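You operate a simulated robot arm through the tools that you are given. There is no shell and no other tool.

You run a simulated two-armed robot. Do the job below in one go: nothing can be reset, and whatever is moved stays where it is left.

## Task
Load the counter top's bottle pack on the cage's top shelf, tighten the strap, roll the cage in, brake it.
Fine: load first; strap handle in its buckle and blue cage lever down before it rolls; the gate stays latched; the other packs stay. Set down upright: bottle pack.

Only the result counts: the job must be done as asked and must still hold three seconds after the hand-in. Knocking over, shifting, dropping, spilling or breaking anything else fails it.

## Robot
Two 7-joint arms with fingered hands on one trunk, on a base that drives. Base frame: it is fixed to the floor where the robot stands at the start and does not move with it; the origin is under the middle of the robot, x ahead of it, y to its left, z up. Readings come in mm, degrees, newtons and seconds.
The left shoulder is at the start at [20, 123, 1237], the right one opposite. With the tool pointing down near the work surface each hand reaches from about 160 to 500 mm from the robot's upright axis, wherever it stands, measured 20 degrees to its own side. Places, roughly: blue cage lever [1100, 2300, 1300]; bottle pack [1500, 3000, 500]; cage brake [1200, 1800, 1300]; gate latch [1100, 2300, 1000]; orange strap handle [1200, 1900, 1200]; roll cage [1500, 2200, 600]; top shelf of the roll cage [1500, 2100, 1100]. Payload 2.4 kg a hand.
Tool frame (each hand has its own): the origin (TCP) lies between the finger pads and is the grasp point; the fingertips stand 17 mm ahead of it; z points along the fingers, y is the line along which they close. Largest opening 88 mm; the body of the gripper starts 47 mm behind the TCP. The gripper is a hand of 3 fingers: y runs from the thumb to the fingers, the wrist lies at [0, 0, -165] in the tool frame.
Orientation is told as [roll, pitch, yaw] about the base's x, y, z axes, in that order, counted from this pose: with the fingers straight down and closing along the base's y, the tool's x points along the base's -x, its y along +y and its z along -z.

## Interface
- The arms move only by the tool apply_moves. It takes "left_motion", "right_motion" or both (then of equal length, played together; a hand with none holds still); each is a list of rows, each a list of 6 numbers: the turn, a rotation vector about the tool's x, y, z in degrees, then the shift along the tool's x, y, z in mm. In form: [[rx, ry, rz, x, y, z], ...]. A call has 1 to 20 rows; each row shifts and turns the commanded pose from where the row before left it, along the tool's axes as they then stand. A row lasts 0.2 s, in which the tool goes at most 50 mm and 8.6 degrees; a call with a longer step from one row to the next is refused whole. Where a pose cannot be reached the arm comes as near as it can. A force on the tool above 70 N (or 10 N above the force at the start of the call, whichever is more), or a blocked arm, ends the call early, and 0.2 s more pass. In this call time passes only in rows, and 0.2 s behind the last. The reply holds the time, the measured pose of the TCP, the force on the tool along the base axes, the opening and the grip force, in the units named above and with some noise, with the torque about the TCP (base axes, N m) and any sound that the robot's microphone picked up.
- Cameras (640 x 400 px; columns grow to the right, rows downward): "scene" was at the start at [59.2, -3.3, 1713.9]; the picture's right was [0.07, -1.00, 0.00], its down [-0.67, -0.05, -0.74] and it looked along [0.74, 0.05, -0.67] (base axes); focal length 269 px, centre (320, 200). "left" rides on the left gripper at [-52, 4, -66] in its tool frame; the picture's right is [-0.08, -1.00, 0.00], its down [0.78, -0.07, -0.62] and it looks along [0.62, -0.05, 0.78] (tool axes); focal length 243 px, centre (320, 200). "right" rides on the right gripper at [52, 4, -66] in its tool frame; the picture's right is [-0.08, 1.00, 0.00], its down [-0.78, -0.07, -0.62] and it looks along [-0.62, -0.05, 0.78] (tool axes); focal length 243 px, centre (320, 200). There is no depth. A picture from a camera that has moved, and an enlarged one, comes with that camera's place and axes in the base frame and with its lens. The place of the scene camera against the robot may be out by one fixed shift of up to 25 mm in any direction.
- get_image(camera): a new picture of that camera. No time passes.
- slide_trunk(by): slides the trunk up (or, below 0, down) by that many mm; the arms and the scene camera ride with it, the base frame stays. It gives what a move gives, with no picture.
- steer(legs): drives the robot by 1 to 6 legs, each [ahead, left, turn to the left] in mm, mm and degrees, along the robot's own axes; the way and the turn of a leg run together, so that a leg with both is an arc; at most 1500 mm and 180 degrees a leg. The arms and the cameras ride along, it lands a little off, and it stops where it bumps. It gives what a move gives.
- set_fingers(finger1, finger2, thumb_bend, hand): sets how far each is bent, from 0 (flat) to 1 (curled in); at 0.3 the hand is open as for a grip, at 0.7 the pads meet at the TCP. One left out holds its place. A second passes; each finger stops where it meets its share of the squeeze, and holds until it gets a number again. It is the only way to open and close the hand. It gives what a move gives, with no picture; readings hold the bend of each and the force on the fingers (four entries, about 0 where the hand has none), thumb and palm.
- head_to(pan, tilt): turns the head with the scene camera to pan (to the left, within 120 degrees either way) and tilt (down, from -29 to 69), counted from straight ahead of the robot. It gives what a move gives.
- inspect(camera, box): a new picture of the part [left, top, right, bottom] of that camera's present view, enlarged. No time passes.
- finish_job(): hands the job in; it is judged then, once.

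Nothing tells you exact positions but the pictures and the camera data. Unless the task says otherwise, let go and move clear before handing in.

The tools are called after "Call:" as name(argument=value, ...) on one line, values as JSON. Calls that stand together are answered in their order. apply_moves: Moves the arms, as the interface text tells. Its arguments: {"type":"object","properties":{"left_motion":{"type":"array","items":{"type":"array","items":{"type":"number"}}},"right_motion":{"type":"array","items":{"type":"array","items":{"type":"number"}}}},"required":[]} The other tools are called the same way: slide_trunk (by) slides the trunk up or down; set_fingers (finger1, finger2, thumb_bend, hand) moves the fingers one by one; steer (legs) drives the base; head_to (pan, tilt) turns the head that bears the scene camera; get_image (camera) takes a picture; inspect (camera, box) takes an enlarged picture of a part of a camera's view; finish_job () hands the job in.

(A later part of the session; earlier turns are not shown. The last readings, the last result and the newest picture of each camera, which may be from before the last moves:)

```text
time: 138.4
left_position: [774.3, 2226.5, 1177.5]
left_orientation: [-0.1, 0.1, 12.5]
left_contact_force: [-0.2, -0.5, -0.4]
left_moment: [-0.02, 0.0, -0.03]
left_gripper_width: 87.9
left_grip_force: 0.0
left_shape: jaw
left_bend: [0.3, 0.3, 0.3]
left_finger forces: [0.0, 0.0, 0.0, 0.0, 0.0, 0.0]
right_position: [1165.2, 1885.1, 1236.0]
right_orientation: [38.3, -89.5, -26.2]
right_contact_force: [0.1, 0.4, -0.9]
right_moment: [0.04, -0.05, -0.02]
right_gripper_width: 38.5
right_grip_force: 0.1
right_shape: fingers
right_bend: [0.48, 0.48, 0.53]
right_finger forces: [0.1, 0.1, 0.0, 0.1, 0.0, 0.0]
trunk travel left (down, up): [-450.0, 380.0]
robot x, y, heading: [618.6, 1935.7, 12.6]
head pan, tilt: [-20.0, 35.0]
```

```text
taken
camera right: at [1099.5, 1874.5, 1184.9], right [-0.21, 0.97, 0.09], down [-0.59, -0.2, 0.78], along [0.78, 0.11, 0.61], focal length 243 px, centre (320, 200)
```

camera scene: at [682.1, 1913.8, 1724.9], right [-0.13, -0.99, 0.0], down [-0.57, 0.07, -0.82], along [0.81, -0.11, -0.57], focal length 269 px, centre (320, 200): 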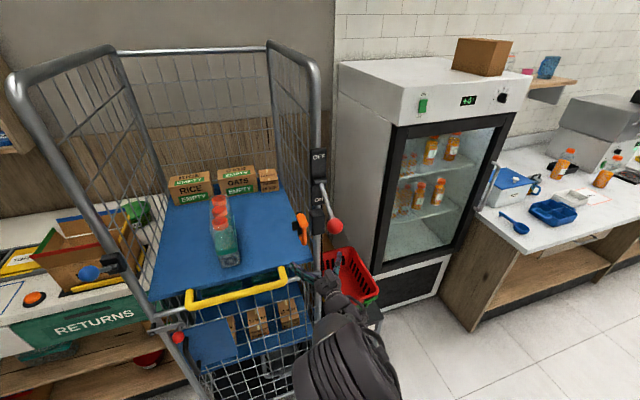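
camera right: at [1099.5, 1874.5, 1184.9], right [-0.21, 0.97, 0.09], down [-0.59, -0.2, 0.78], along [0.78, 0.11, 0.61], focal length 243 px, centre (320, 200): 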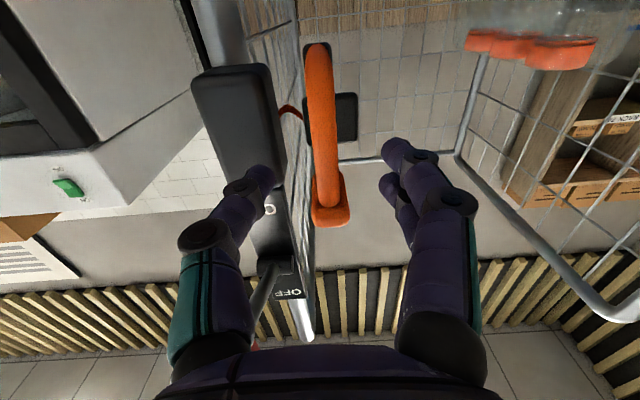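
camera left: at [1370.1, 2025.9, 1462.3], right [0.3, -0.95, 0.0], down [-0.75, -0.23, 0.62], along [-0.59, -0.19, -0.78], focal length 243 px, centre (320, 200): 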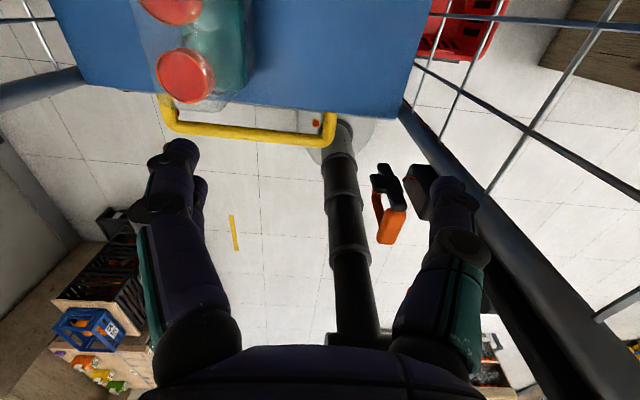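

Handle is back home. I'll advance and close the fingers behind the bar.

Call:
apply_moves(right_motion=[[0, 0, 0, 0, 0, 13], [0, 0, 0, 0, 0, 13], [0, 0, 0, 0, 0, 12]])

Call:
set_fingers(hand="right", finger1=0.72, finger2=0.72, thumb_bend=0.72)

Call:
get_image(camera="right")

```text
time: 139.2
left_position: [774.6, 2226.2, 1176.4]
left_orientation: [-0.1, 0.1, 12.5]
left_contact_force: [-0.7, -0.9, 0.4]
left_moment: [0.0, 0.0, -0.02]
left_gripper_width: 87.8
left_grip_force: 0.0
left_shape: jaw
left_bend: [0.3, 0.3, 0.3]
left_finger forces: [0.0, 0.0, 0.0, 0.1, 0.1, 0.0]
right_position: [1202.0, 1892.4, 1236.0]
right_orientation: [37.0, -89.5, -24.7]
right_contact_force: [-0.6, -0.7, 0.0]
right_moment: [-0.01, 0.01, 0.0]
right_gripper_width: 38.2
right_grip_force: 0.1
right_shape: fingers
right_bend: [0.48, 0.48, 0.53]
right_finger forces: [0.0, 0.0, 0.0, 0.0, 0.0, 0.1]
trunk travel left (down, up): [-450.0, 380.0]
robot x, y, heading: [618.0, 1936.4, 12.6]
head pan, tilt: [-20.0, 35.0]
```

```text
time: 140.2
left_position: [775.0, 2226.9, 1177.4]
left_orientation: [-0.1, 0.1, 12.4]
left_contact_force: [0.2, 0.8, -0.3]
left_moment: [0.0, -0.02, 0.0]
left_gripper_width: 87.8
left_grip_force: 0.1
left_shape: jaw
left_bend: [0.3, 0.3, 0.3]
left_finger forces: [0.1, 0.1, 0.0, 0.0, 0.0, 0.0]
right_position: [1202.0, 1892.3, 1236.4]
right_orientation: [35.8, -89.5, -23.5]
right_contact_force: [3.0, 2.0, 1.1]
right_moment: [-0.01, -0.02, -0.02]
right_gripper_width: 0.2
right_grip_force: 2.1
right_shape: fingers
right_bend: [0.7, 0.7, 0.71]
right_finger forces: [2.1, 2.3, 0.0, 0.0, 1.4, 0.1]
trunk travel left (down, up): [-450.0, 380.0]
robot x, y, heading: [619.5, 1938.3, 12.5]
head pan, tilt: [-20.0, 35.0]
```

```text
taken
camera right: at [1136.8, 1882.8, 1184.8], right [-0.21, 0.97, 0.09], down [-0.59, -0.2, 0.78], along [0.78, 0.11, 0.61], focal length 243 px, centre (320, 200)
```

right: 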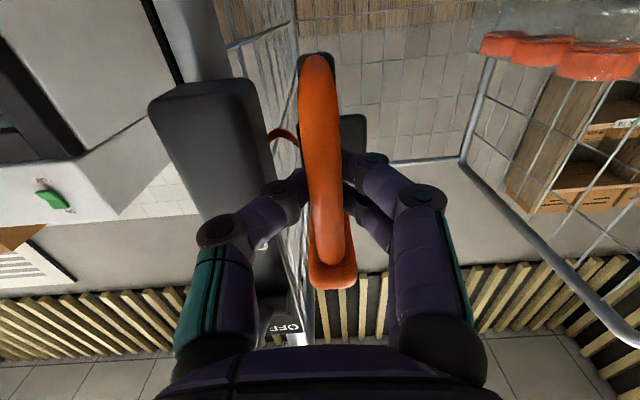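

The bar is caged. I'll pull it left 120 mm and check.

Call:
apply_moves(right_motion=[[0, 0, 0, 0, 10, 0], [0, 0, 0, 0, 15, 0], [0, 0, 0, 0, 20, 0], [0, 0, 0, 0, 20, 0], [0, 0, 0, 0, 20, 0], [0, 0, 0, 0, 20, 0], [0, 0, 0, 0, 15, 0]])

Call:
get_image(camera="scene")

Call:
get_image(camera="right")

```text
time: 141.8
left_position: [775.5, 2225.6, 1175.9]
left_orientation: [-0.1, 0.0, 12.4]
left_contact_force: [0.9, 0.4, -0.1]
left_moment: [0.03, -0.01, 0.0]
left_gripper_width: 88.1
left_grip_force: 0.0
left_shape: jaw
left_bend: [0.3, 0.3, 0.3]
left_finger forces: [0.0, 0.0, 0.0, 0.2, 0.1, 0.0]
right_position: [1177.0, 2011.2, 1236.2]
right_orientation: [33.4, -89.4, -21.3]
right_contact_force: [7.9, 0.9, -1.2]
right_moment: [-0.02, 0.0, -0.04]
right_gripper_width: 0.7
right_grip_force: 4.2
right_shape: fingers
right_bend: [0.7, 0.7, 0.69]
right_finger forces: [2.5, 2.7, 0.1, 0.0, 3.0, 0.0]
trunk travel left (down, up): [-450.0, 380.0]
robot x, y, heading: [615.9, 1936.6, 12.5]
head pan, tilt: [-20.0, 35.0]
```

```text
taken
camera scene: at [684.2, 1913.9, 1724.8], right [-0.13, -0.99, 0.0], down [-0.57, 0.08, -0.82], along [0.81, -0.11, -0.57], focal length 269 px, centre (320, 200)
```

scene: 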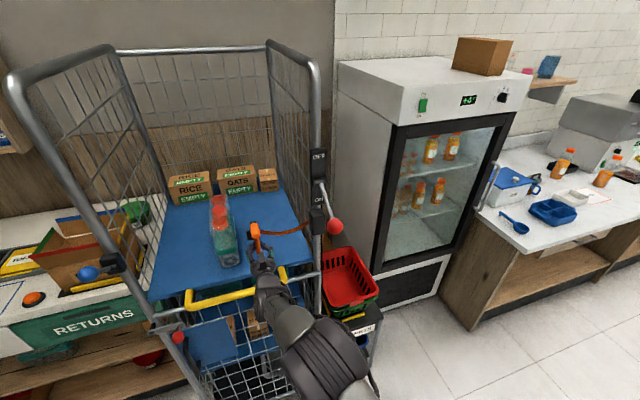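

```text
taken
camera right: at [1112.1, 2000.4, 1185.0], right [-0.21, 0.97, 0.09], down [-0.59, -0.2, 0.79], along [0.78, 0.11, 0.61], focal length 243 px, centre (320, 200)
```

right: 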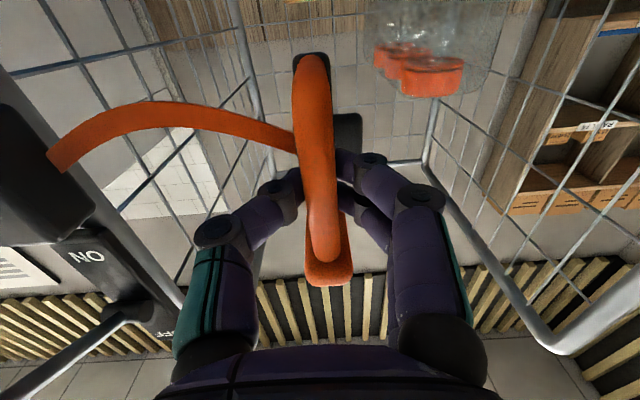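

Going well: the strap is paying out. I'll continue left another 120 mm and turn the head to watch the left post.

Call:
apply_moves(right_motion=[[0, 0, 0, 0, 20, 0], [0, 0, 0, 0, 20, 0], [0, 0, 0, 0, 20, 0], [0, 0, 0, 0, 20, 0], [0, 0, 0, 0, 20, 0], [0, 0, 0, 0, 20, 0]])

Call:
head_to(pan=12, tilt=38)

Call:
get_image(camera="scene")

Call:
get_image(camera="right")

```text
time: 143.2
left_position: [775.8, 2225.3, 1176.2]
left_orientation: [0.0, 0.1, 12.6]
left_contact_force: [-0.4, 0.4, -0.3]
left_moment: [-0.01, -0.02, 0.03]
left_gripper_width: 87.9
left_grip_force: 0.0
left_shape: jaw
left_bend: [0.3, 0.3, 0.3]
left_finger forces: [0.0, 0.1, 0.0, 0.0, 0.1, 0.1]
right_position: [1150.9, 2125.7, 1237.3]
right_orientation: [33.9, -89.6, -21.7]
right_contact_force: [7.8, 0.0, -1.5]
right_moment: [-0.02, 0.01, -0.01]
right_gripper_width: 3.7
right_grip_force: 4.1
right_shape: fingers
right_bend: [0.7, 0.7, 0.67]
right_finger forces: [1.6, 1.8, 0.0, 0.1, 4.8, 0.0]
trunk travel left (down, up): [-450.0, 380.0]
robot x, y, heading: [620.2, 1937.2, 12.0]
head pan, tilt: [-20.0, 35.0]
```

```text
time: 144.2
left_position: [776.2, 2225.5, 1177.1]
left_orientation: [-0.1, 0.1, 12.5]
left_contact_force: [-0.1, 0.5, 0.0]
left_moment: [-0.01, -0.02, -0.01]
left_gripper_width: 88.0
left_grip_force: 0.1
left_shape: jaw
left_bend: [0.3, 0.3, 0.3]
left_finger forces: [0.0, 0.0, 0.0, 0.0, 0.0, 0.0]
right_position: [1150.7, 2125.8, 1236.6]
right_orientation: [35.4, -89.5, -23.2]
right_contact_force: [7.0, 0.0, -2.2]
right_moment: [0.0, 0.04, -0.03]
right_gripper_width: 3.6
right_grip_force: 4.2
right_shape: fingers
right_bend: [0.7, 0.7, 0.67]
right_finger forces: [1.6, 1.7, 0.0, 0.1, 4.6, 0.0]
trunk travel left (down, up): [-450.0, 380.0]
robot x, y, heading: [613.3, 1935.7, 12.5]
head pan, tilt: [12.0, 38.0]
```

```text
taken
camera scene: at [675.3, 1961.0, 1720.3], right [0.41, -0.91, 0.0], down [-0.56, -0.25, -0.79], along [0.72, 0.33, -0.62], focal length 269 px, centre (320, 200)
```

scene: 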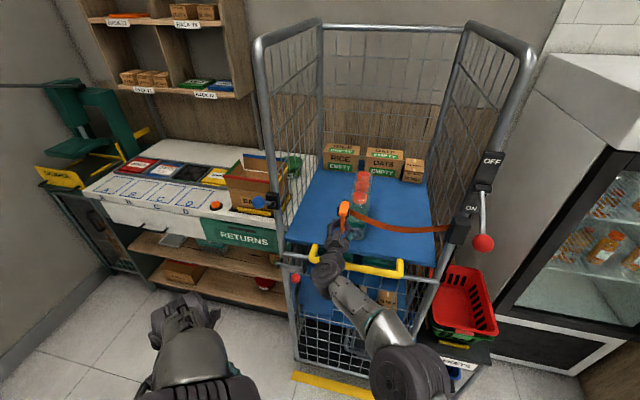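

```text
taken
camera right: at [1086.9, 2116.3, 1185.4], right [-0.21, 0.97, 0.09], down [-0.59, -0.2, 0.79], along [0.78, 0.11, 0.61], focal length 243 px, centre (320, 200)
```

right: 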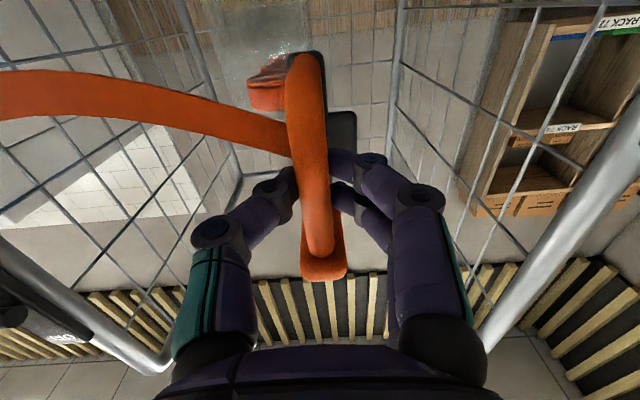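

Call:
inspect(camera="scene", box=[240, 170, 360, 290])

```text
3.33 times, centred on (300, 230) of scene
camera zoom: at [675.3, 1961.0, 1720.3], right [0.41, -0.91, 0.0], down [-0.56, -0.25, -0.79], along [0.72, 0.33, -0.62], focal length 897 px, centre (387, 100)
```

zoom: 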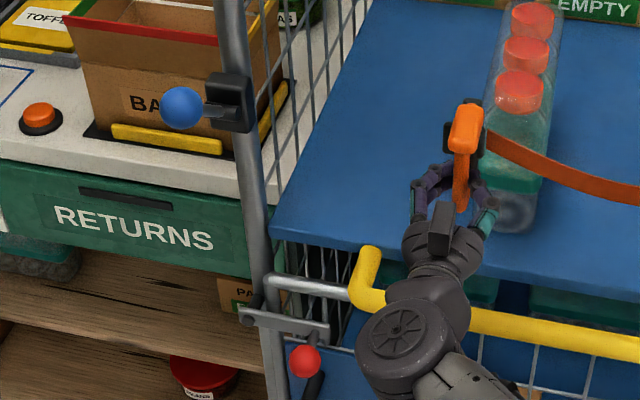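

The left block lies straight along the handle's path. I'll continue 90 mm left, then go slowly to the buckle.

Call:
apply_moves(right_motion=[[0, 0, 0, 0, 20, 0], [0, 0, 0, 0, 20, 0], [0, 0, 0, 0, 20, 0], [0, 0, 0, 0, 15, 0], [0, 0, 0, 0, 15, 0]])

Call:
get_image(camera="right")

Call:
inspect(camera="scene", box=[240, 170, 340, 290])

```text
time: 145.4
left_position: [774.1, 2225.5, 1176.9]
left_orientation: [-0.1, 0.1, 12.5]
left_contact_force: [-0.6, 0.1, 0.5]
left_moment: [0.0, -0.03, 0.01]
left_gripper_width: 87.7
left_grip_force: 0.0
left_shape: jaw
left_bend: [0.3, 0.3, 0.3]
left_finger forces: [0.0, 0.1, 0.1, 0.0, 0.1, 0.0]
right_position: [1104.0, 2162.6, 1236.8]
right_orientation: [37.5, -89.5, -25.2]
right_contact_force: [0.1, 0.4, -0.1]
right_moment: [0.01, -0.03, 0.0]
right_gripper_width: 0.0
right_grip_force: 0.0
right_shape: fingers
right_bend: [0.72, 0.72, 0.71]
right_finger forces: [0.0, 0.0, 0.0, 0.1, 0.0, 0.1]
right hand out of reach, approached as far as the arm can: row 1, 2, 3, 4, 5
trunk travel left (down, up): [-450.0, 380.0]
robot x, y, heading: [617.5, 1937.4, 12.3]
head pan, tilt: [12.0, 38.0]
```

```text
taken
camera right: at [1039.8, 2152.5, 1184.8], right [-0.21, 0.97, 0.09], down [-0.59, -0.2, 0.78], along [0.78, 0.11, 0.61], focal length 243 px, centre (320, 200)
```

right: 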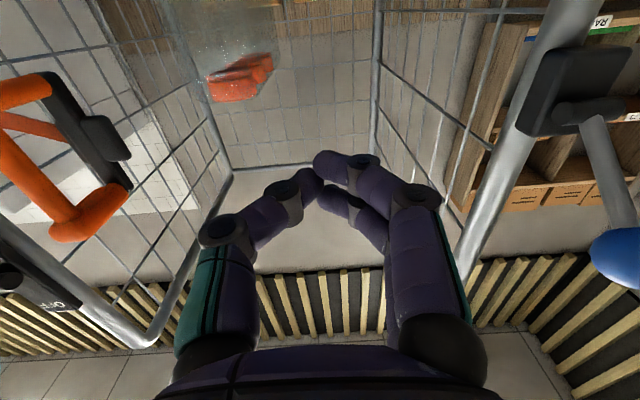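

```text
3.33 times, centred on (290, 230) of scene
camera zoom: at [673.4, 1961.1, 1720.3], right [0.41, -0.91, 0.0], down [-0.56, -0.25, -0.79], along [0.72, 0.33, -0.62], focal length 897 px, centre (420, 100)
```

zoom: 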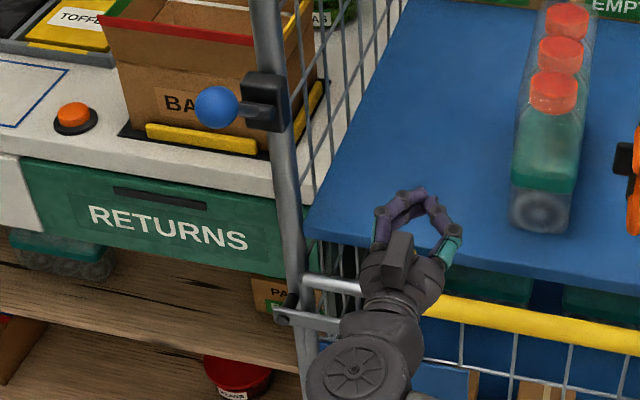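

The arm reached its limit and the handle slipped and retracted. I'll reposition the base closer and further left so the whole travel is within reach, then re-hook.

Call:
apply_moves(right_motion=[[0, 0, 0, 0, 0, -25], [0, 0, 0, 0, 0, -25], [0, 0, 0, 0, 0, -25], [0, 0, 0, 0, -25, -25], [0, 0, 0, 0, -25, 0], [0, 0, 0, 0, -25, 0], [0, 0, 0, 0, -25, 0], [0, 0, 0, 0, -25, 0], [0, 0, 0, 0, -25, 0], [0, 0, 0, 0, -25, 0], [0, 0, 0, 0, -25, 0], [0, 0, 0, 0, -25, 0], [0, 0, 0, 0, -25, 0], [0, 0, 0, 0, -25, 0], [0, 0, 0, 0, -25, 0]])

Call:
set_fingers(hand="right", finger1=0.48, finger2=0.48, thumb_bend=0.53)

Call:
steer(legs=[[0, 75, 0], [100, 0, 0]])

Call:
get_image(camera="right")

```text
time: 148.6
left_position: [775.4, 2224.8, 1176.3]
left_orientation: [-0.1, 0.2, 12.5]
left_contact_force: [0.4, 0.3, 0.4]
left_moment: [0.01, 0.0, 0.0]
left_gripper_width: 87.9
left_grip_force: 0.1
left_shape: jaw
left_bend: [0.3, 0.3, 0.3]
left_finger forces: [0.0, 0.0, 0.0, 0.0, 0.0, 0.0]
right_position: [1069.8, 1847.1, 1235.7]
right_orientation: [41.9, -89.6, -29.6]
right_contact_force: [0.8, 0.2, 0.2]
right_moment: [-0.01, 0.01, 0.02]
right_gripper_width: 0.1
right_grip_force: 0.0
right_shape: fingers
right_bend: [0.72, 0.72, 0.71]
right_finger forces: [0.0, 0.0, 0.0, 0.1, 0.0, 0.0]
trunk travel left (down, up): [-450.0, 380.0]
robot x, y, heading: [614.9, 1938.0, 12.1]
head pan, tilt: [12.0, 38.0]
```

```text
time: 149.6
left_position: [774.5, 2225.6, 1176.0]
left_orientation: [0.0, 0.2, 12.5]
left_contact_force: [-0.1, -0.3, 0.9]
left_moment: [0.02, -0.01, 0.01]
left_gripper_width: 87.8
left_grip_force: 0.0
left_shape: jaw
left_bend: [0.3, 0.3, 0.3]
left_finger forces: [0.1, 0.0, 0.0, 0.0, 0.0, 0.0]
right_position: [1069.3, 1847.8, 1234.2]
right_orientation: [39.0, -89.6, -26.8]
right_contact_force: [-0.2, -0.7, 0.5]
right_moment: [-0.02, 0.01, 0.01]
right_gripper_width: 38.6
right_grip_force: 0.0
right_shape: fingers
right_bend: [0.48, 0.48, 0.53]
right_finger forces: [0.0, 0.0, 0.1, 0.0, 0.0, 0.0]
trunk travel left (down, up): [-450.0, 380.0]
robot x, y, heading: [618.9, 1937.8, 12.4]
head pan, tilt: [12.0, 38.0]
```

```text
time: 151.4
left_position: [857.8, 2320.8, 1177.7]
left_orientation: [-0.1, 0.1, 12.5]
left_contact_force: [-0.1, -0.1, 0.8]
left_moment: [0.04, -0.01, 0.03]
left_gripper_width: 88.1
left_grip_force: 0.1
left_shape: jaw
left_bend: [0.3, 0.3, 0.3]
left_finger forces: [0.0, 0.1, 0.0, 0.1, 0.1, 0.1]
right_position: [1151.8, 1944.8, 1235.1]
right_orientation: [35.3, -89.5, -23.0]
right_contact_force: [-0.2, -0.4, -0.2]
right_moment: [0.0, -0.03, 0.03]
right_gripper_width: 38.5
right_grip_force: 0.1
right_shape: fingers
right_bend: [0.48, 0.48, 0.53]
right_finger forces: [0.1, 0.1, 0.0, 0.0, 0.0, 0.0]
trunk travel left (down, up): [-450.0, 380.0]
robot x, y, heading: [699.4, 2032.1, 12.7]
head pan, tilt: [12.0, 38.0]
```

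```text
taken
camera right: at [1088.4, 1933.5, 1183.2], right [-0.21, 0.97, 0.09], down [-0.59, -0.2, 0.79], along [0.78, 0.11, 0.61], focal length 243 px, centre (320, 200)
```

right: 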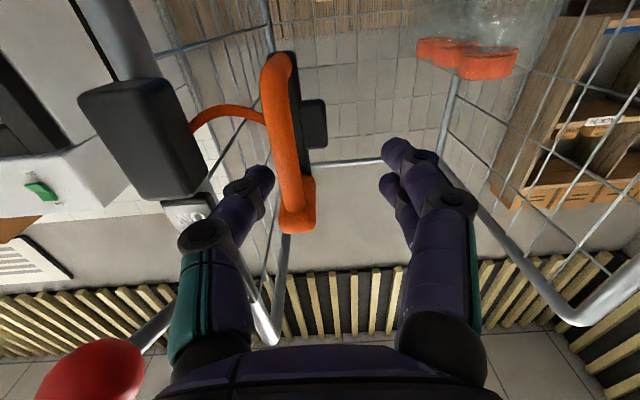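

The handle is parked about 45 mm left of its home. I'll align (15 mm right), advance 39 mm and close behind the bar.

Call:
apply_moves(right_motion=[[0, 0, 0, 0, -14, 0], [0, 0, 0, 0, 0, 13], [0, 0, 0, 0, 0, 13], [0, 0, 0, 0, 0, 12]])

Call:
get_image(camera="right")

```text
time: 152.4
left_position: [856.4, 2320.8, 1175.7]
left_orientation: [-0.1, 0.1, 12.6]
left_contact_force: [-1.0, 0.1, 0.0]
left_moment: [-0.01, 0.0, -0.03]
left_gripper_width: 88.0
left_grip_force: 0.1
left_shape: jaw
left_bend: [0.3, 0.3, 0.3]
left_finger forces: [0.0, 0.0, 0.1, 0.0, 0.1, 0.0]
right_position: [1191.5, 1938.9, 1235.2]
right_orientation: [38.6, -89.4, -26.4]
right_contact_force: [0.5, -0.3, 1.5]
right_moment: [0.02, 0.01, -0.01]
right_gripper_width: 38.5
right_grip_force: 0.1
right_shape: fingers
right_bend: [0.48, 0.48, 0.53]
right_finger forces: [0.0, 0.0, 0.0, 0.0, 0.0, 0.1]
trunk travel left (down, up): [-450.0, 380.0]
robot x, y, heading: [703.3, 2033.4, 12.6]
head pan, tilt: [12.0, 38.0]
```

```text
taken
camera right: at [1127.6, 1927.7, 1183.3], right [-0.21, 0.97, 0.09], down [-0.59, -0.2, 0.78], along [0.78, 0.11, 0.61], focal length 243 px, centre (320, 200)
```

right: 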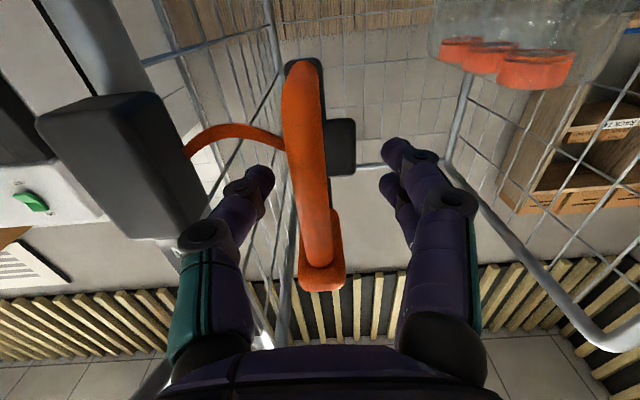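

Call:
apply_moves(right_motion=[[0, 0, 0, 0, -3, 4]])

Call:
set_fingers(hand="right", finger1=0.72, finger2=0.72, thumb_bend=0.72)

Call:
get_image(camera="right")

```text
time: 152.8
left_position: [855.6, 2321.2, 1176.3]
left_orientation: [-0.1, 0.1, 12.6]
left_contact_force: [0.6, 0.2, -0.1]
left_moment: [0.03, -0.01, -0.01]
left_gripper_width: 88.1
left_grip_force: 0.1
left_shape: jaw
left_bend: [0.3, 0.3, 0.3]
left_finger forces: [0.0, 0.0, 0.0, 0.0, 0.0, 0.0]
right_position: [1196.7, 1935.1, 1235.5]
right_orientation: [39.8, -89.4, -27.4]
right_contact_force: [0.3, -0.8, 0.0]
right_moment: [-0.01, 0.01, -0.03]
right_gripper_width: 38.3
right_grip_force: 0.0
right_shape: fingers
right_bend: [0.48, 0.48, 0.53]
right_finger forces: [0.1, 0.0, 0.1, 0.0, 0.1, 0.1]
trunk travel left (down, up): [-450.0, 380.0]
robot x, y, heading: [701.0, 2035.0, 12.6]
head pan, tilt: [12.0, 38.0]
```

```text
time: 153.8
left_position: [856.8, 2320.3, 1176.3]
left_orientation: [-0.1, 0.1, 12.6]
left_contact_force: [0.2, 0.5, -0.1]
left_moment: [0.0, -0.02, -0.01]
left_gripper_width: 88.2
left_grip_force: 0.1
left_shape: jaw
left_bend: [0.3, 0.3, 0.3]
left_finger forces: [0.0, 0.1, 0.1, 0.0, 0.0, 0.0]
right_position: [1197.0, 1935.4, 1234.8]
right_orientation: [39.2, -89.6, -26.9]
right_contact_force: [1.9, -0.1, -0.8]
right_moment: [0.01, -0.02, 0.01]
right_gripper_width: 0.1
right_grip_force: 0.9
right_shape: fingers
right_bend: [0.72, 0.72, 0.71]
right_finger forces: [0.3, 0.4, 0.0, 0.0, 1.0, 0.1]
trunk travel left (down, up): [-450.0, 380.0]
robot x, y, heading: [699.0, 2034.1, 12.5]
head pan, tilt: [12.0, 38.0]
```

```text
taken
camera right: at [1132.0, 1925.4, 1183.4], right [-0.21, 0.97, 0.09], down [-0.59, -0.2, 0.78], along [0.78, 0.11, 0.61], focal length 243 px, centre (320, 200)
```

right: 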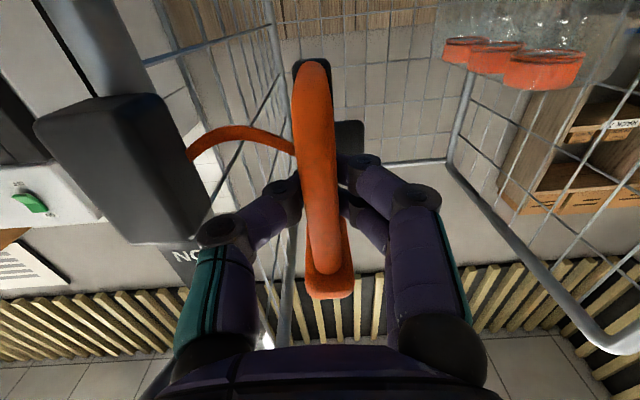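

Caged again. Pulling left 240 mm in steps.

Call:
apply_moves(right_motion=[[0, 0, 0, 0, 10, 0], [0, 0, 0, 0, 20, 0], [0, 0, 0, 0, 20, 0], [0, 0, 0, 0, 20, 0], [0, 0, 0, 0, 20, 0], [0, 0, 0, 0, 20, 0], [0, 0, 0, 0, 20, 0], [0, 0, 0, 0, 20, 0], [0, 0, 0, 0, 20, 0], [0, 0, 0, 0, 20, 0], [0, 0, 0, 0, 20, 0], [0, 0, 0, 0, 20, 0]])

Call:
get_image(camera="right")

Call:
get_image(camera="scene")

```text
time: 156.4
left_position: [857.1, 2321.6, 1175.6]
left_orientation: [-0.1, 0.1, 12.6]
left_contact_force: [0.6, 0.3, 0.5]
left_moment: [0.0, -0.01, 0.02]
left_gripper_width: 87.9
left_grip_force: 0.0
left_shape: jaw
left_bend: [0.3, 0.3, 0.3]
left_finger forces: [0.1, 0.1, 0.1, 0.0, 0.1, 0.1]
right_position: [1148.7, 2161.3, 1235.8]
right_orientation: [35.5, -89.5, -23.2]
right_contact_force: [7.2, -0.4, -0.4]
right_moment: [0.03, 0.01, 0.05]
right_gripper_width: 0.0
right_grip_force: 2.8
right_shape: fingers
right_bend: [0.71, 0.71, 0.68]
right_finger forces: [1.1, 1.3, 0.0, 0.0, 3.7, 0.0]
trunk travel left (down, up): [-450.0, 380.0]
robot x, y, heading: [700.8, 2029.8, 12.6]
head pan, tilt: [12.0, 38.0]
```

```text
taken
camera right: at [1084.3, 2151.2, 1184.1], right [-0.21, 0.97, 0.09], down [-0.59, -0.2, 0.78], along [0.78, 0.11, 0.61], focal length 243 px, centre (320, 200)
```

right: 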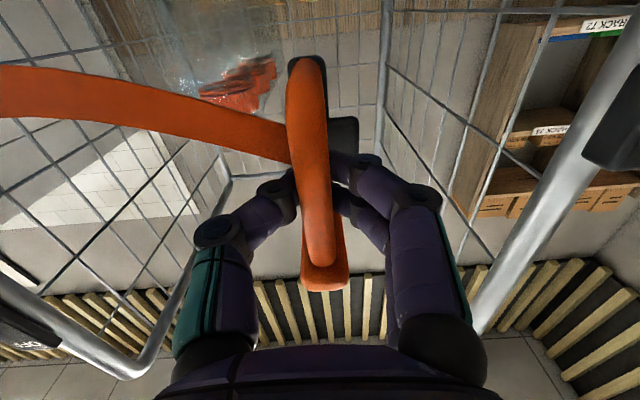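

```text
taken
camera scene: at [757.1, 2055.8, 1720.3], right [0.41, -0.91, 0.0], down [-0.56, -0.26, -0.79], along [0.72, 0.33, -0.62], focal length 269 px, centre (320, 200)
```

scene: 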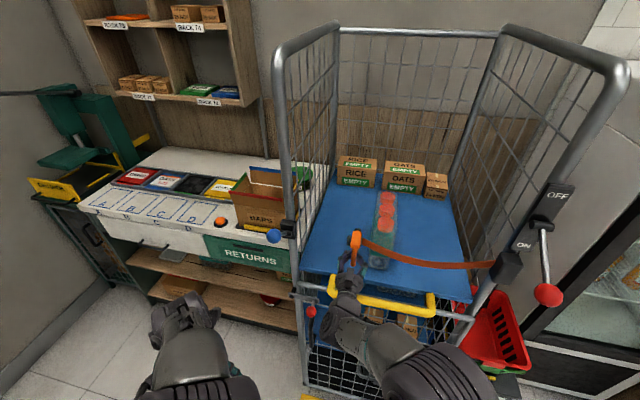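

Good. Continuing left in smaller steps toward the block.

Call:
apply_moves(right_motion=[[0, 0, 0, 0, 12, 0], [0, 0, 0, 0, 12, 0], [0, 0, 0, 0, 12, 0], [0, 0, 0, 0, 12, 0]])

Call:
get_image(camera="right")

Call:
inspect(camera="scene", box=[260, 200, 380, 300])

```text
time: 157.4
left_position: [857.3, 2319.9, 1176.2]
left_orientation: [-0.2, 0.1, 12.7]
left_contact_force: [-1.1, -0.2, -0.2]
left_moment: [-0.04, 0.02, -0.01]
left_gripper_width: 88.0
left_grip_force: 0.0
left_shape: jaw
left_bend: [0.3, 0.3, 0.3]
left_finger forces: [0.0, 0.0, 0.0, 0.0, 0.0, 0.1]
right_position: [1138.8, 2207.7, 1235.4]
right_orientation: [36.7, -89.5, -24.4]
right_contact_force: [8.0, -1.0, -0.3]
right_moment: [0.04, -0.01, 0.01]
right_gripper_width: 0.1
right_grip_force: 3.4
right_shape: fingers
right_bend: [0.71, 0.71, 0.68]
right_finger forces: [1.4, 1.5, 0.0, 0.0, 4.2, 0.1]
trunk travel left (down, up): [-450.0, 380.0]
robot x, y, heading: [696.8, 2034.1, 12.4]
head pan, tilt: [12.0, 38.0]
```

```text
taken
camera right: at [1074.3, 2197.7, 1184.1], right [-0.21, 0.97, 0.09], down [-0.59, -0.2, 0.79], along [0.78, 0.11, 0.61], focal length 243 px, centre (320, 200)
```

right: 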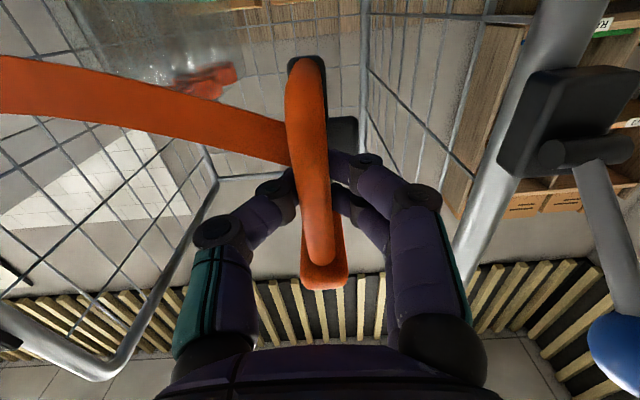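

```text
4.00 times, centred on (320, 250) of scene
camera zoom: at [757.3, 2055.7, 1720.3], right [0.41, -0.91, 0.0], down [-0.56, -0.26, -0.79], along [0.72, 0.33, -0.62], focal length 1077 px, centre (320, 0)
```

zoom: 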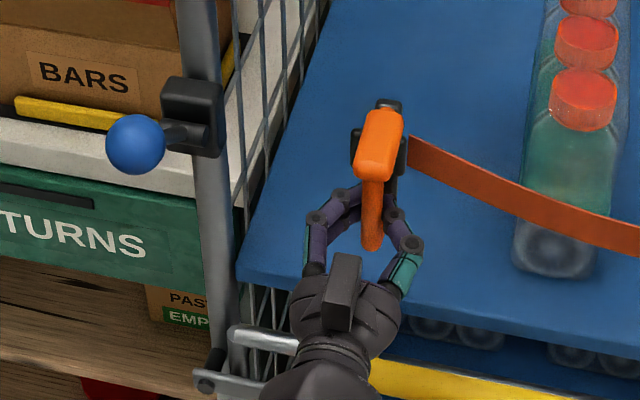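

The left block is at the handle's height straight ahead. Continue in small steps until contact.

Call:
apply_moves(right_motion=[[0, 0, 0, 0, 8, 0], [0, 0, 0, 0, 8, 0], [0, 0, 0, 0, 8, 0]])

Call:
get_image(camera="right")

Call:
inspect(camera="scene", box=[260, 200, 380, 300])

```text
time: 158.2
left_position: [858.2, 2320.3, 1176.3]
left_orientation: [0.0, 0.2, 12.7]
left_contact_force: [0.2, 0.3, 0.0]
left_moment: [-0.01, 0.01, 0.02]
left_gripper_width: 87.9
left_grip_force: 0.1
left_shape: jaw
left_bend: [0.3, 0.3, 0.3]
left_finger forces: [0.0, 0.0, 0.0, 0.1, 0.0, 0.1]
right_position: [1133.1, 2230.4, 1236.7]
right_orientation: [35.6, -89.4, -23.4]
right_contact_force: [8.2, -0.8, -2.3]
right_moment: [0.03, 0.04, 0.05]
right_gripper_width: 1.1
right_grip_force: 4.1
right_shape: fingers
right_bend: [0.71, 0.71, 0.68]
right_finger forces: [1.2, 1.3, 0.1, 0.0, 4.8, 0.0]
trunk travel left (down, up): [-450.0, 380.0]
robot x, y, heading: [702.1, 2033.1, 12.4]
head pan, tilt: [12.0, 38.0]
```

```text
taken
camera right: at [1069.0, 2220.9, 1184.6], right [-0.21, 0.97, 0.09], down [-0.59, -0.2, 0.79], along [0.78, 0.11, 0.61], focal length 243 px, centre (320, 200)
```

right: 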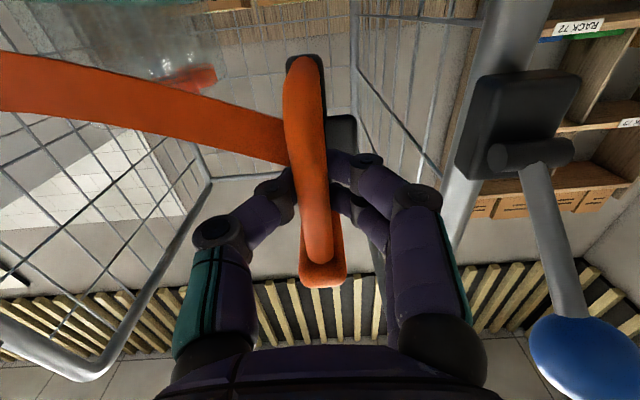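

```text
4.00 times, centred on (320, 250) of scene
camera zoom: at [757.5, 2055.7, 1720.2], right [0.41, -0.91, 0.0], down [-0.56, -0.26, -0.79], along [0.72, 0.33, -0.62], focal length 1077 px, centre (320, 0)
```

zoom: 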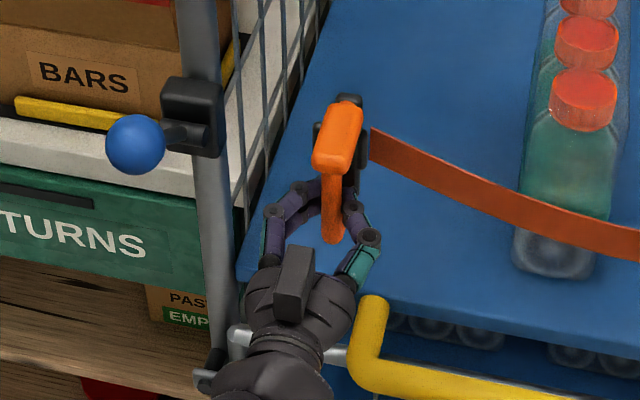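

Call:
apply_moves(right_motion=[[0, 0, 0, 0, 7, 0], [0, 0, 0, 0, 7, 0], [0, 0, 0, 0, 7, 0]])

Call:
get_image(camera="right")

Call:
inspect(camera="scene", box=[260, 200, 380, 300])

```text
time: 159.0
left_position: [859.2, 2321.6, 1176.6]
left_orientation: [-0.1, 0.2, 12.6]
left_contact_force: [-0.3, 1.0, -0.6]
left_moment: [-0.03, 0.03, 0.02]
left_gripper_width: 87.7
left_grip_force: 0.0
left_shape: jaw
left_bend: [0.3, 0.3, 0.3]
left_finger forces: [0.0, 0.0, 0.0, 0.1, 0.0, 0.0]
right_position: [1128.8, 2251.4, 1235.5]
right_orientation: [37.5, -89.4, -25.4]
right_contact_force: [8.8, -0.4, 0.1]
right_moment: [0.0, -0.03, 0.01]
right_gripper_width: 1.9
right_grip_force: 4.1
right_shape: fingers
right_bend: [0.71, 0.71, 0.67]
right_finger forces: [1.3, 1.4, 0.1, 0.0, 5.2, 0.0]
trunk travel left (down, up): [-450.0, 380.0]
robot x, y, heading: [700.2, 2035.5, 12.6]
head pan, tilt: [12.0, 38.0]
```

```text
taken
camera right: at [1064.4, 2241.0, 1184.3], right [-0.21, 0.97, 0.09], down [-0.59, -0.2, 0.79], along [0.78, 0.11, 0.61], focal length 243 px, centre (320, 200)
```

right: 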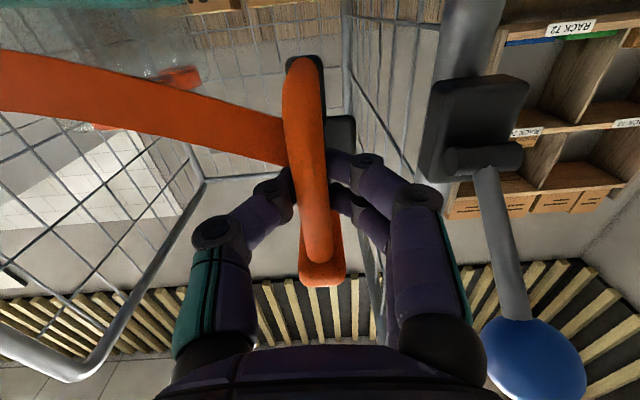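

```text
4.00 times, centred on (320, 250) of scene
camera zoom: at [757.5, 2055.6, 1720.3], right [0.41, -0.91, 0.0], down [-0.56, -0.26, -0.79], along [0.72, 0.33, -0.62], focal length 1077 px, centre (320, 0)
```

zoom: 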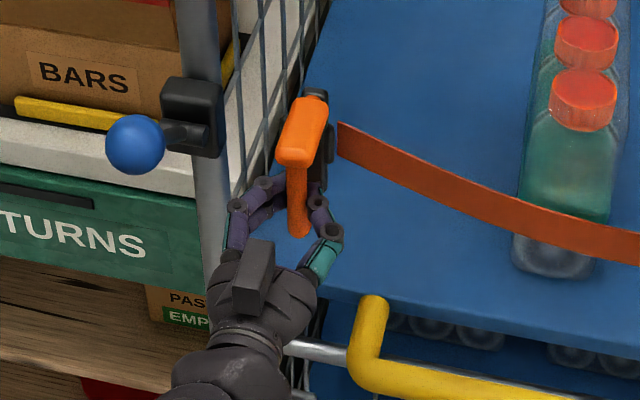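

About 35 mm remain. I'll lower the hand 8 mm along the bar to stay below the blue lever and continue left.

Call:
apply_moves(right_motion=[[0, 0, 0, 4, 5, 0], [0, 0, 0, 4, 5, 0], [0, 0, 0, 0, 6, 0]])

Call:
get_image(camera="right")

Call:
inspect(camera="scene", box=[260, 200, 380, 300])

```text
time: 159.8
left_position: [855.7, 2320.4, 1177.0]
left_orientation: [-0.1, 0.1, 12.6]
left_contact_force: [-0.4, -0.2, -0.5]
left_moment: [0.02, 0.0, 0.02]
left_gripper_width: 88.2
left_grip_force: 0.1
left_shape: jaw
left_bend: [0.3, 0.3, 0.3]
left_finger forces: [0.1, 0.0, 0.0, 0.0, 0.0, 0.1]
right_position: [1124.0, 2266.8, 1229.3]
right_orientation: [41.8, -89.4, -29.5]
right_contact_force: [4.7, -0.5, 4.1]
right_moment: [-0.06, 0.0, 0.0]
right_gripper_width: 3.6
right_grip_force: 4.0
right_shape: fingers
right_bend: [0.71, 0.71, 0.67]
right_finger forces: [1.3, 1.1, 0.0, 0.1, 5.3, 0.0]
trunk travel left (down, up): [-450.0, 380.0]
robot x, y, heading: [700.6, 2033.2, 12.6]
head pan, tilt: [12.0, 38.0]
```

```text
taken
camera right: at [1059.7, 2256.3, 1176.9], right [-0.21, 0.97, 0.09], down [-0.59, -0.2, 0.78], along [0.78, 0.11, 0.61], focal length 243 px, centre (320, 200)
```

right: 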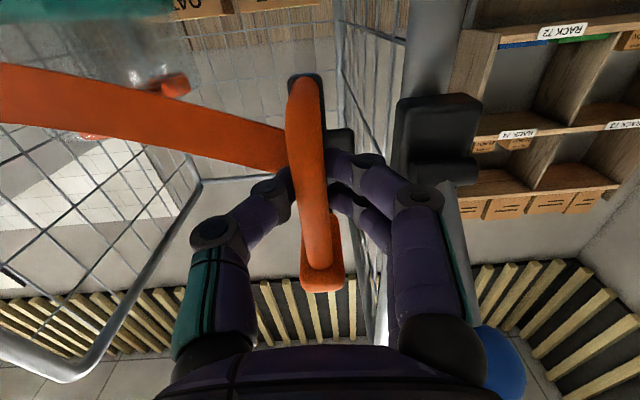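

```text
4.00 times, centred on (320, 250) of scene
camera zoom: at [755.8, 2055.1, 1720.3], right [0.41, -0.91, 0.0], down [-0.56, -0.26, -0.79], along [0.72, 0.33, -0.62], focal length 1077 px, centre (320, 0)
```

zoom: 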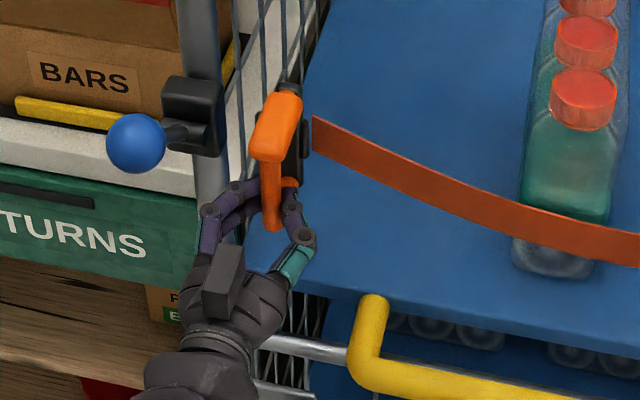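

Call:
apply_moves(right_motion=[[0, 0, 0, 0, 5, 0], [0, 0, 0, 0, 5, 0], [0, 0, 0, 0, 5, 0]])

Call:
get_image(camera="right")

Call:
inspect(camera="scene", box=[260, 200, 380, 300])

```text
time: 160.6
left_position: [856.9, 2320.2, 1176.3]
left_orientation: [-0.2, 0.1, 12.6]
left_contact_force: [0.0, -0.3, -0.5]
left_moment: [0.0, 0.01, -0.02]
left_gripper_width: 87.9
left_grip_force: 0.1
left_shape: jaw
left_bend: [0.3, 0.3, 0.3]
left_finger forces: [0.0, 0.0, 0.0, 0.0, 0.0, 0.0]
right_position: [1122.5, 2273.8, 1228.0]
right_orientation: [39.2, -89.5, -27.0]
right_contact_force: [5.2, -1.9, 4.0]
right_moment: [-0.01, -0.06, -0.01]
right_gripper_width: 3.8
right_grip_force: 3.9
right_shape: fingers
right_bend: [0.71, 0.71, 0.67]
right_finger forces: [1.3, 1.4, 0.0, 0.1, 5.5, 0.0]
right hand out of reach, approached as far as the arm can: row 3
trunk travel left (down, up): [-450.0, 380.0]
robot x, y, heading: [700.2, 2028.5, 12.4]
head pan, tilt: [12.0, 38.0]
```

```text
taken
camera right: at [1057.9, 2263.8, 1177.0], right [-0.21, 0.97, 0.09], down [-0.59, -0.2, 0.78], along [0.78, 0.11, 0.61], focal length 243 px, centre (320, 200)
```

right: 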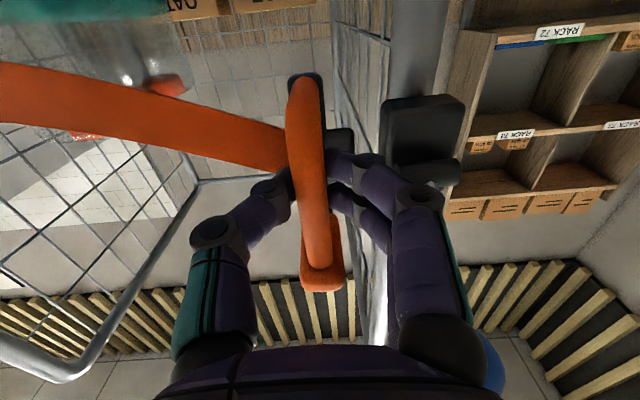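

```text
4.00 times, centred on (320, 250) of scene
camera zoom: at [756.4, 2055.2, 1720.3], right [0.41, -0.91, 0.0], down [-0.56, -0.26, -0.79], along [0.72, 0.33, -0.62], focal length 1077 px, centre (320, 0)
```

zoom: 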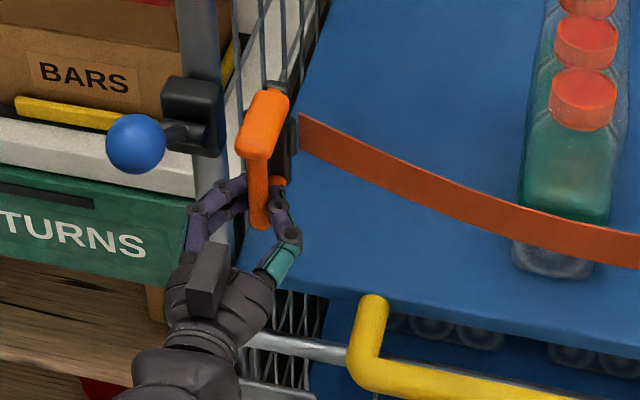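

Arm reach limit again; I'll use the base to go the remaining few centimetres left.

Call:
steer(legs=[[0, 15, 0]])

Call:
get_image(camera="right")

Call:
inspect(camera="scene", box=[260, 200, 380, 300])

```text
time: 161.3
left_position: [853.8, 2337.6, 1176.1]
left_orientation: [-0.1, 0.1, 12.6]
left_contact_force: [-0.2, 0.0, 0.0]
left_moment: [0.01, -0.01, -0.01]
left_gripper_width: 87.7
left_grip_force: 0.1
left_shape: jaw
left_bend: [0.3, 0.3, 0.3]
left_finger forces: [0.0, 0.0, 0.0, 0.1, 0.0, 0.0]
right_position: [1119.2, 2289.7, 1229.1]
right_orientation: [32.5, -89.6, -20.0]
right_contact_force: [2.9, -1.7, 0.6]
right_moment: [0.0, -0.02, -0.01]
right_gripper_width: 4.2
right_grip_force: 4.0
right_shape: fingers
right_bend: [0.71, 0.71, 0.67]
right_finger forces: [1.1, 1.1, 0.0, 0.1, 5.9, 0.0]
trunk travel left (down, up): [-450.0, 380.0]
robot x, y, heading: [696.7, 2046.6, 12.7]
head pan, tilt: [12.0, 38.0]
```

```text
taken
camera right: at [1053.9, 2279.9, 1176.8], right [-0.21, 0.97, 0.09], down [-0.59, -0.2, 0.78], along [0.78, 0.11, 0.61], focal length 243 px, centre (320, 200)
```

right: 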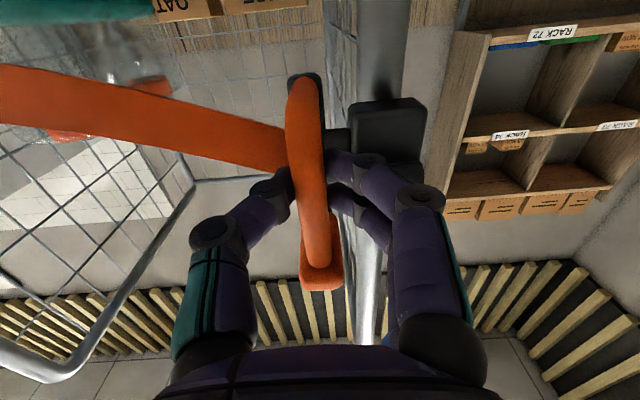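

```text
4.00 times, centred on (320, 250) of scene
camera zoom: at [752.3, 2071.9, 1720.3], right [0.41, -0.91, 0.0], down [-0.56, -0.26, -0.79], along [0.72, 0.33, -0.62], focal length 1077 px, centre (320, 0)
```

zoom: 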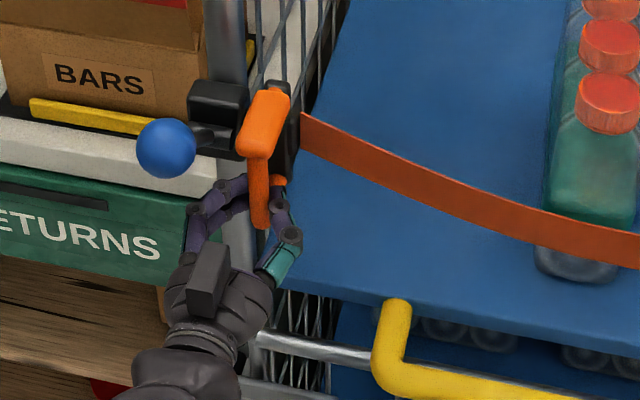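

The tongue is at the block's edge. Another 10 mm left.

Call:
steer(legs=[[0, 10, 0]])

Call:
get_image(camera="right")

Call:
inspect(camera="scene", box=[260, 200, 380, 300])

```text
time: 162.1
left_position: [851.4, 2343.7, 1176.9]
left_orientation: [0.1, 0.0, 12.5]
left_contact_force: [-0.8, -0.1, 0.0]
left_moment: [-0.02, 0.0, 0.0]
left_gripper_width: 88.2
left_grip_force: 0.0
left_shape: jaw
left_bend: [0.3, 0.3, 0.3]
left_finger forces: [0.0, 0.1, 0.0, 0.1, 0.1, 0.0]
right_position: [1116.7, 2297.2, 1229.3]
right_orientation: [44.5, -89.5, -32.3]
right_contact_force: [2.3, -9.8, -0.8]
right_moment: [-0.02, 0.01, -0.09]
right_gripper_width: 8.0
right_grip_force: 5.4
right_shape: fingers
right_bend: [0.72, 0.72, 0.64]
right_finger forces: [0.0, 0.0, 0.0, 0.0, 10.6, 0.1]
trunk travel left (down, up): [-450.0, 380.0]
robot x, y, heading: [695.8, 2055.2, 12.1]
head pan, tilt: [12.0, 38.0]
```

```text
taken
camera right: at [1052.4, 2287.1, 1177.3], right [-0.21, 0.97, 0.09], down [-0.59, -0.2, 0.78], along [0.78, 0.11, 0.61], focal length 243 px, centre (320, 200)
```

right: 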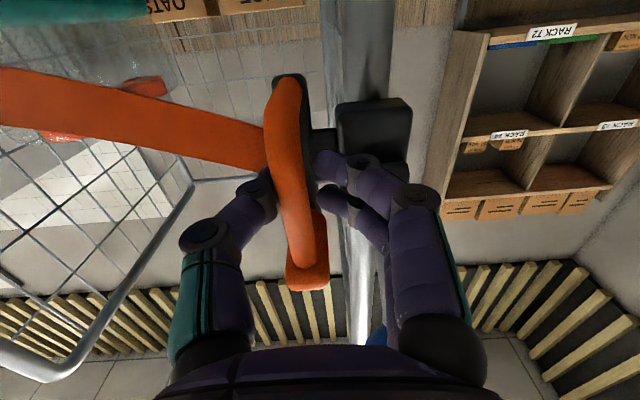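

```text
4.00 times, centred on (320, 250) of scene
camera zoom: at [750.4, 2078.5, 1720.3], right [0.41, -0.91, 0.0], down [-0.56, -0.25, -0.79], along [0.72, 0.33, -0.62], focal length 1077 px, centre (320, 0)
```

zoom: 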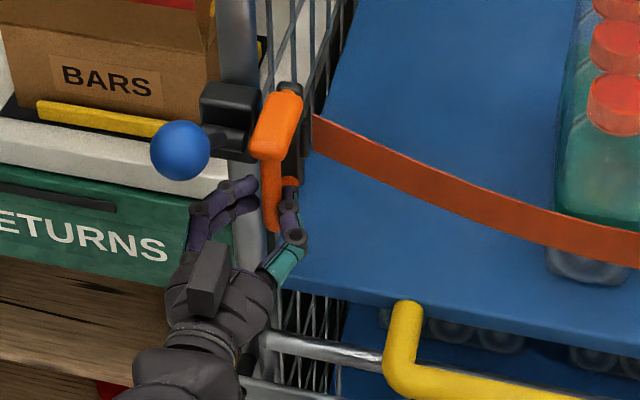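

The handle has come up against the block (10 N on the thumb), no click yet. I'll push a little more.

Call:
steer(legs=[[0, 8, 0]])

Call:
get_image(camera="right")

Call:
inspect(camera="scene", box=[260, 200, 380, 300])

```text
time: 162.8
left_position: [849.4, 2351.8, 1176.7]
left_orientation: [0.0, 0.0, 12.5]
left_contact_force: [0.4, -0.2, -0.1]
left_moment: [-0.02, -0.04, 0.0]
left_gripper_width: 88.0
left_grip_force: 0.0
left_shape: jaw
left_bend: [0.3, 0.3, 0.3]
left_finger forces: [0.0, 0.0, 0.0, 0.0, 0.1, 0.0]
right_position: [1116.5, 2301.6, 1230.7]
right_orientation: [50.8, -89.3, -38.7]
right_contact_force: [3.2, -15.5, -0.8]
right_moment: [0.05, 0.03, -0.11]
right_gripper_width: 13.9
right_grip_force: 7.5
right_shape: fingers
right_bend: [0.72, 0.72, 0.61]
right_finger forces: [0.1, 0.0, 0.0, 0.0, 15.3, 0.0]
trunk travel left (down, up): [-450.0, 380.0]
robot x, y, heading: [689.6, 2067.0, 12.4]
head pan, tilt: [12.0, 38.0]
```

```text
taken
camera right: at [1051.3, 2293.2, 1177.6], right [-0.21, 0.97, 0.09], down [-0.59, -0.2, 0.78], along [0.78, 0.11, 0.61], focal length 243 px, centre (320, 200)
```

right: 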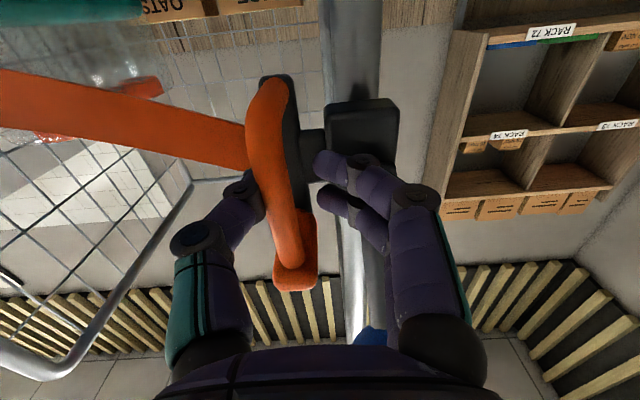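

```text
4.00 times, centred on (320, 250) of scene
camera zoom: at [748.7, 2084.6, 1720.4], right [0.41, -0.91, 0.0], down [-0.56, -0.25, -0.79], along [0.72, 0.33, -0.62], focal length 1077 px, centre (320, 0)
```

zoom: 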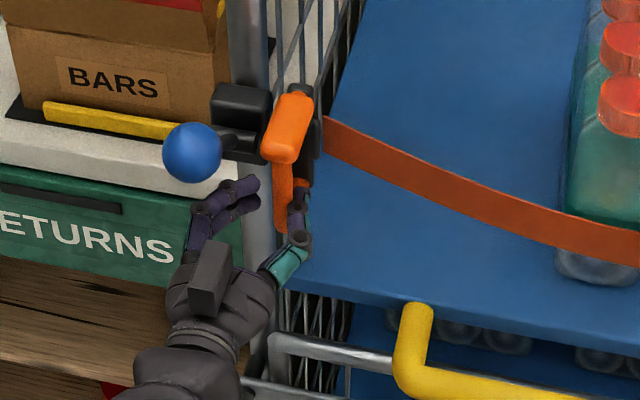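

The tongue is against the block. I'll relax the push to test whether the handle stays latched.

Call:
steer(legs=[[0, -14, 0]])

Call:
get_image(camera="right")

```text
time: 163.6
left_position: [853.5, 2338.6, 1176.6]
left_orientation: [0.0, 0.1, 12.5]
left_contact_force: [-0.5, 0.2, 0.0]
left_moment: [0.01, -0.01, 0.01]
left_gripper_width: 88.1
left_grip_force: 0.1
left_shape: jaw
left_bend: [0.3, 0.3, 0.3]
left_finger forces: [0.0, 0.0, 0.0, 0.1, 0.1, 0.0]
right_position: [1117.9, 2290.8, 1229.7]
right_orientation: [44.8, -89.4, -32.8]
right_contact_force: [2.6, -1.4, 0.8]
right_moment: [-0.01, -0.04, 0.01]
right_gripper_width: 3.5
right_grip_force: 3.6
right_shape: fingers
right_bend: [0.71, 0.71, 0.67]
right_finger forces: [1.1, 1.1, 0.0, 0.0, 4.9, 0.0]
trunk travel left (down, up): [-450.0, 380.0]
robot x, y, heading: [694.6, 2051.9, 12.5]
head pan, tilt: [12.0, 38.0]
```

```text
taken
camera right: at [1055.0, 2280.6, 1177.2], right [-0.21, 0.97, 0.09], down [-0.59, -0.2, 0.78], along [0.78, 0.11, 0.61], focal length 243 px, centre (320, 200)
```

right: 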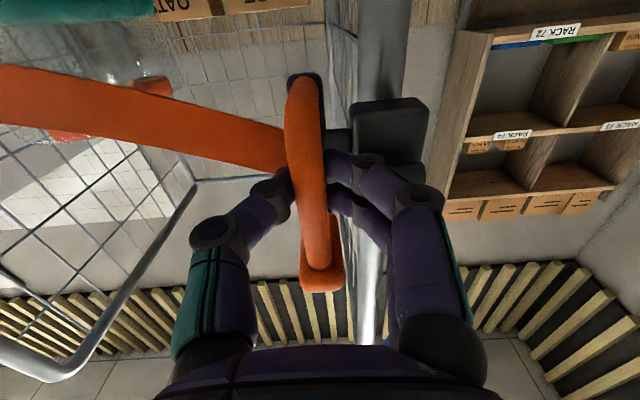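

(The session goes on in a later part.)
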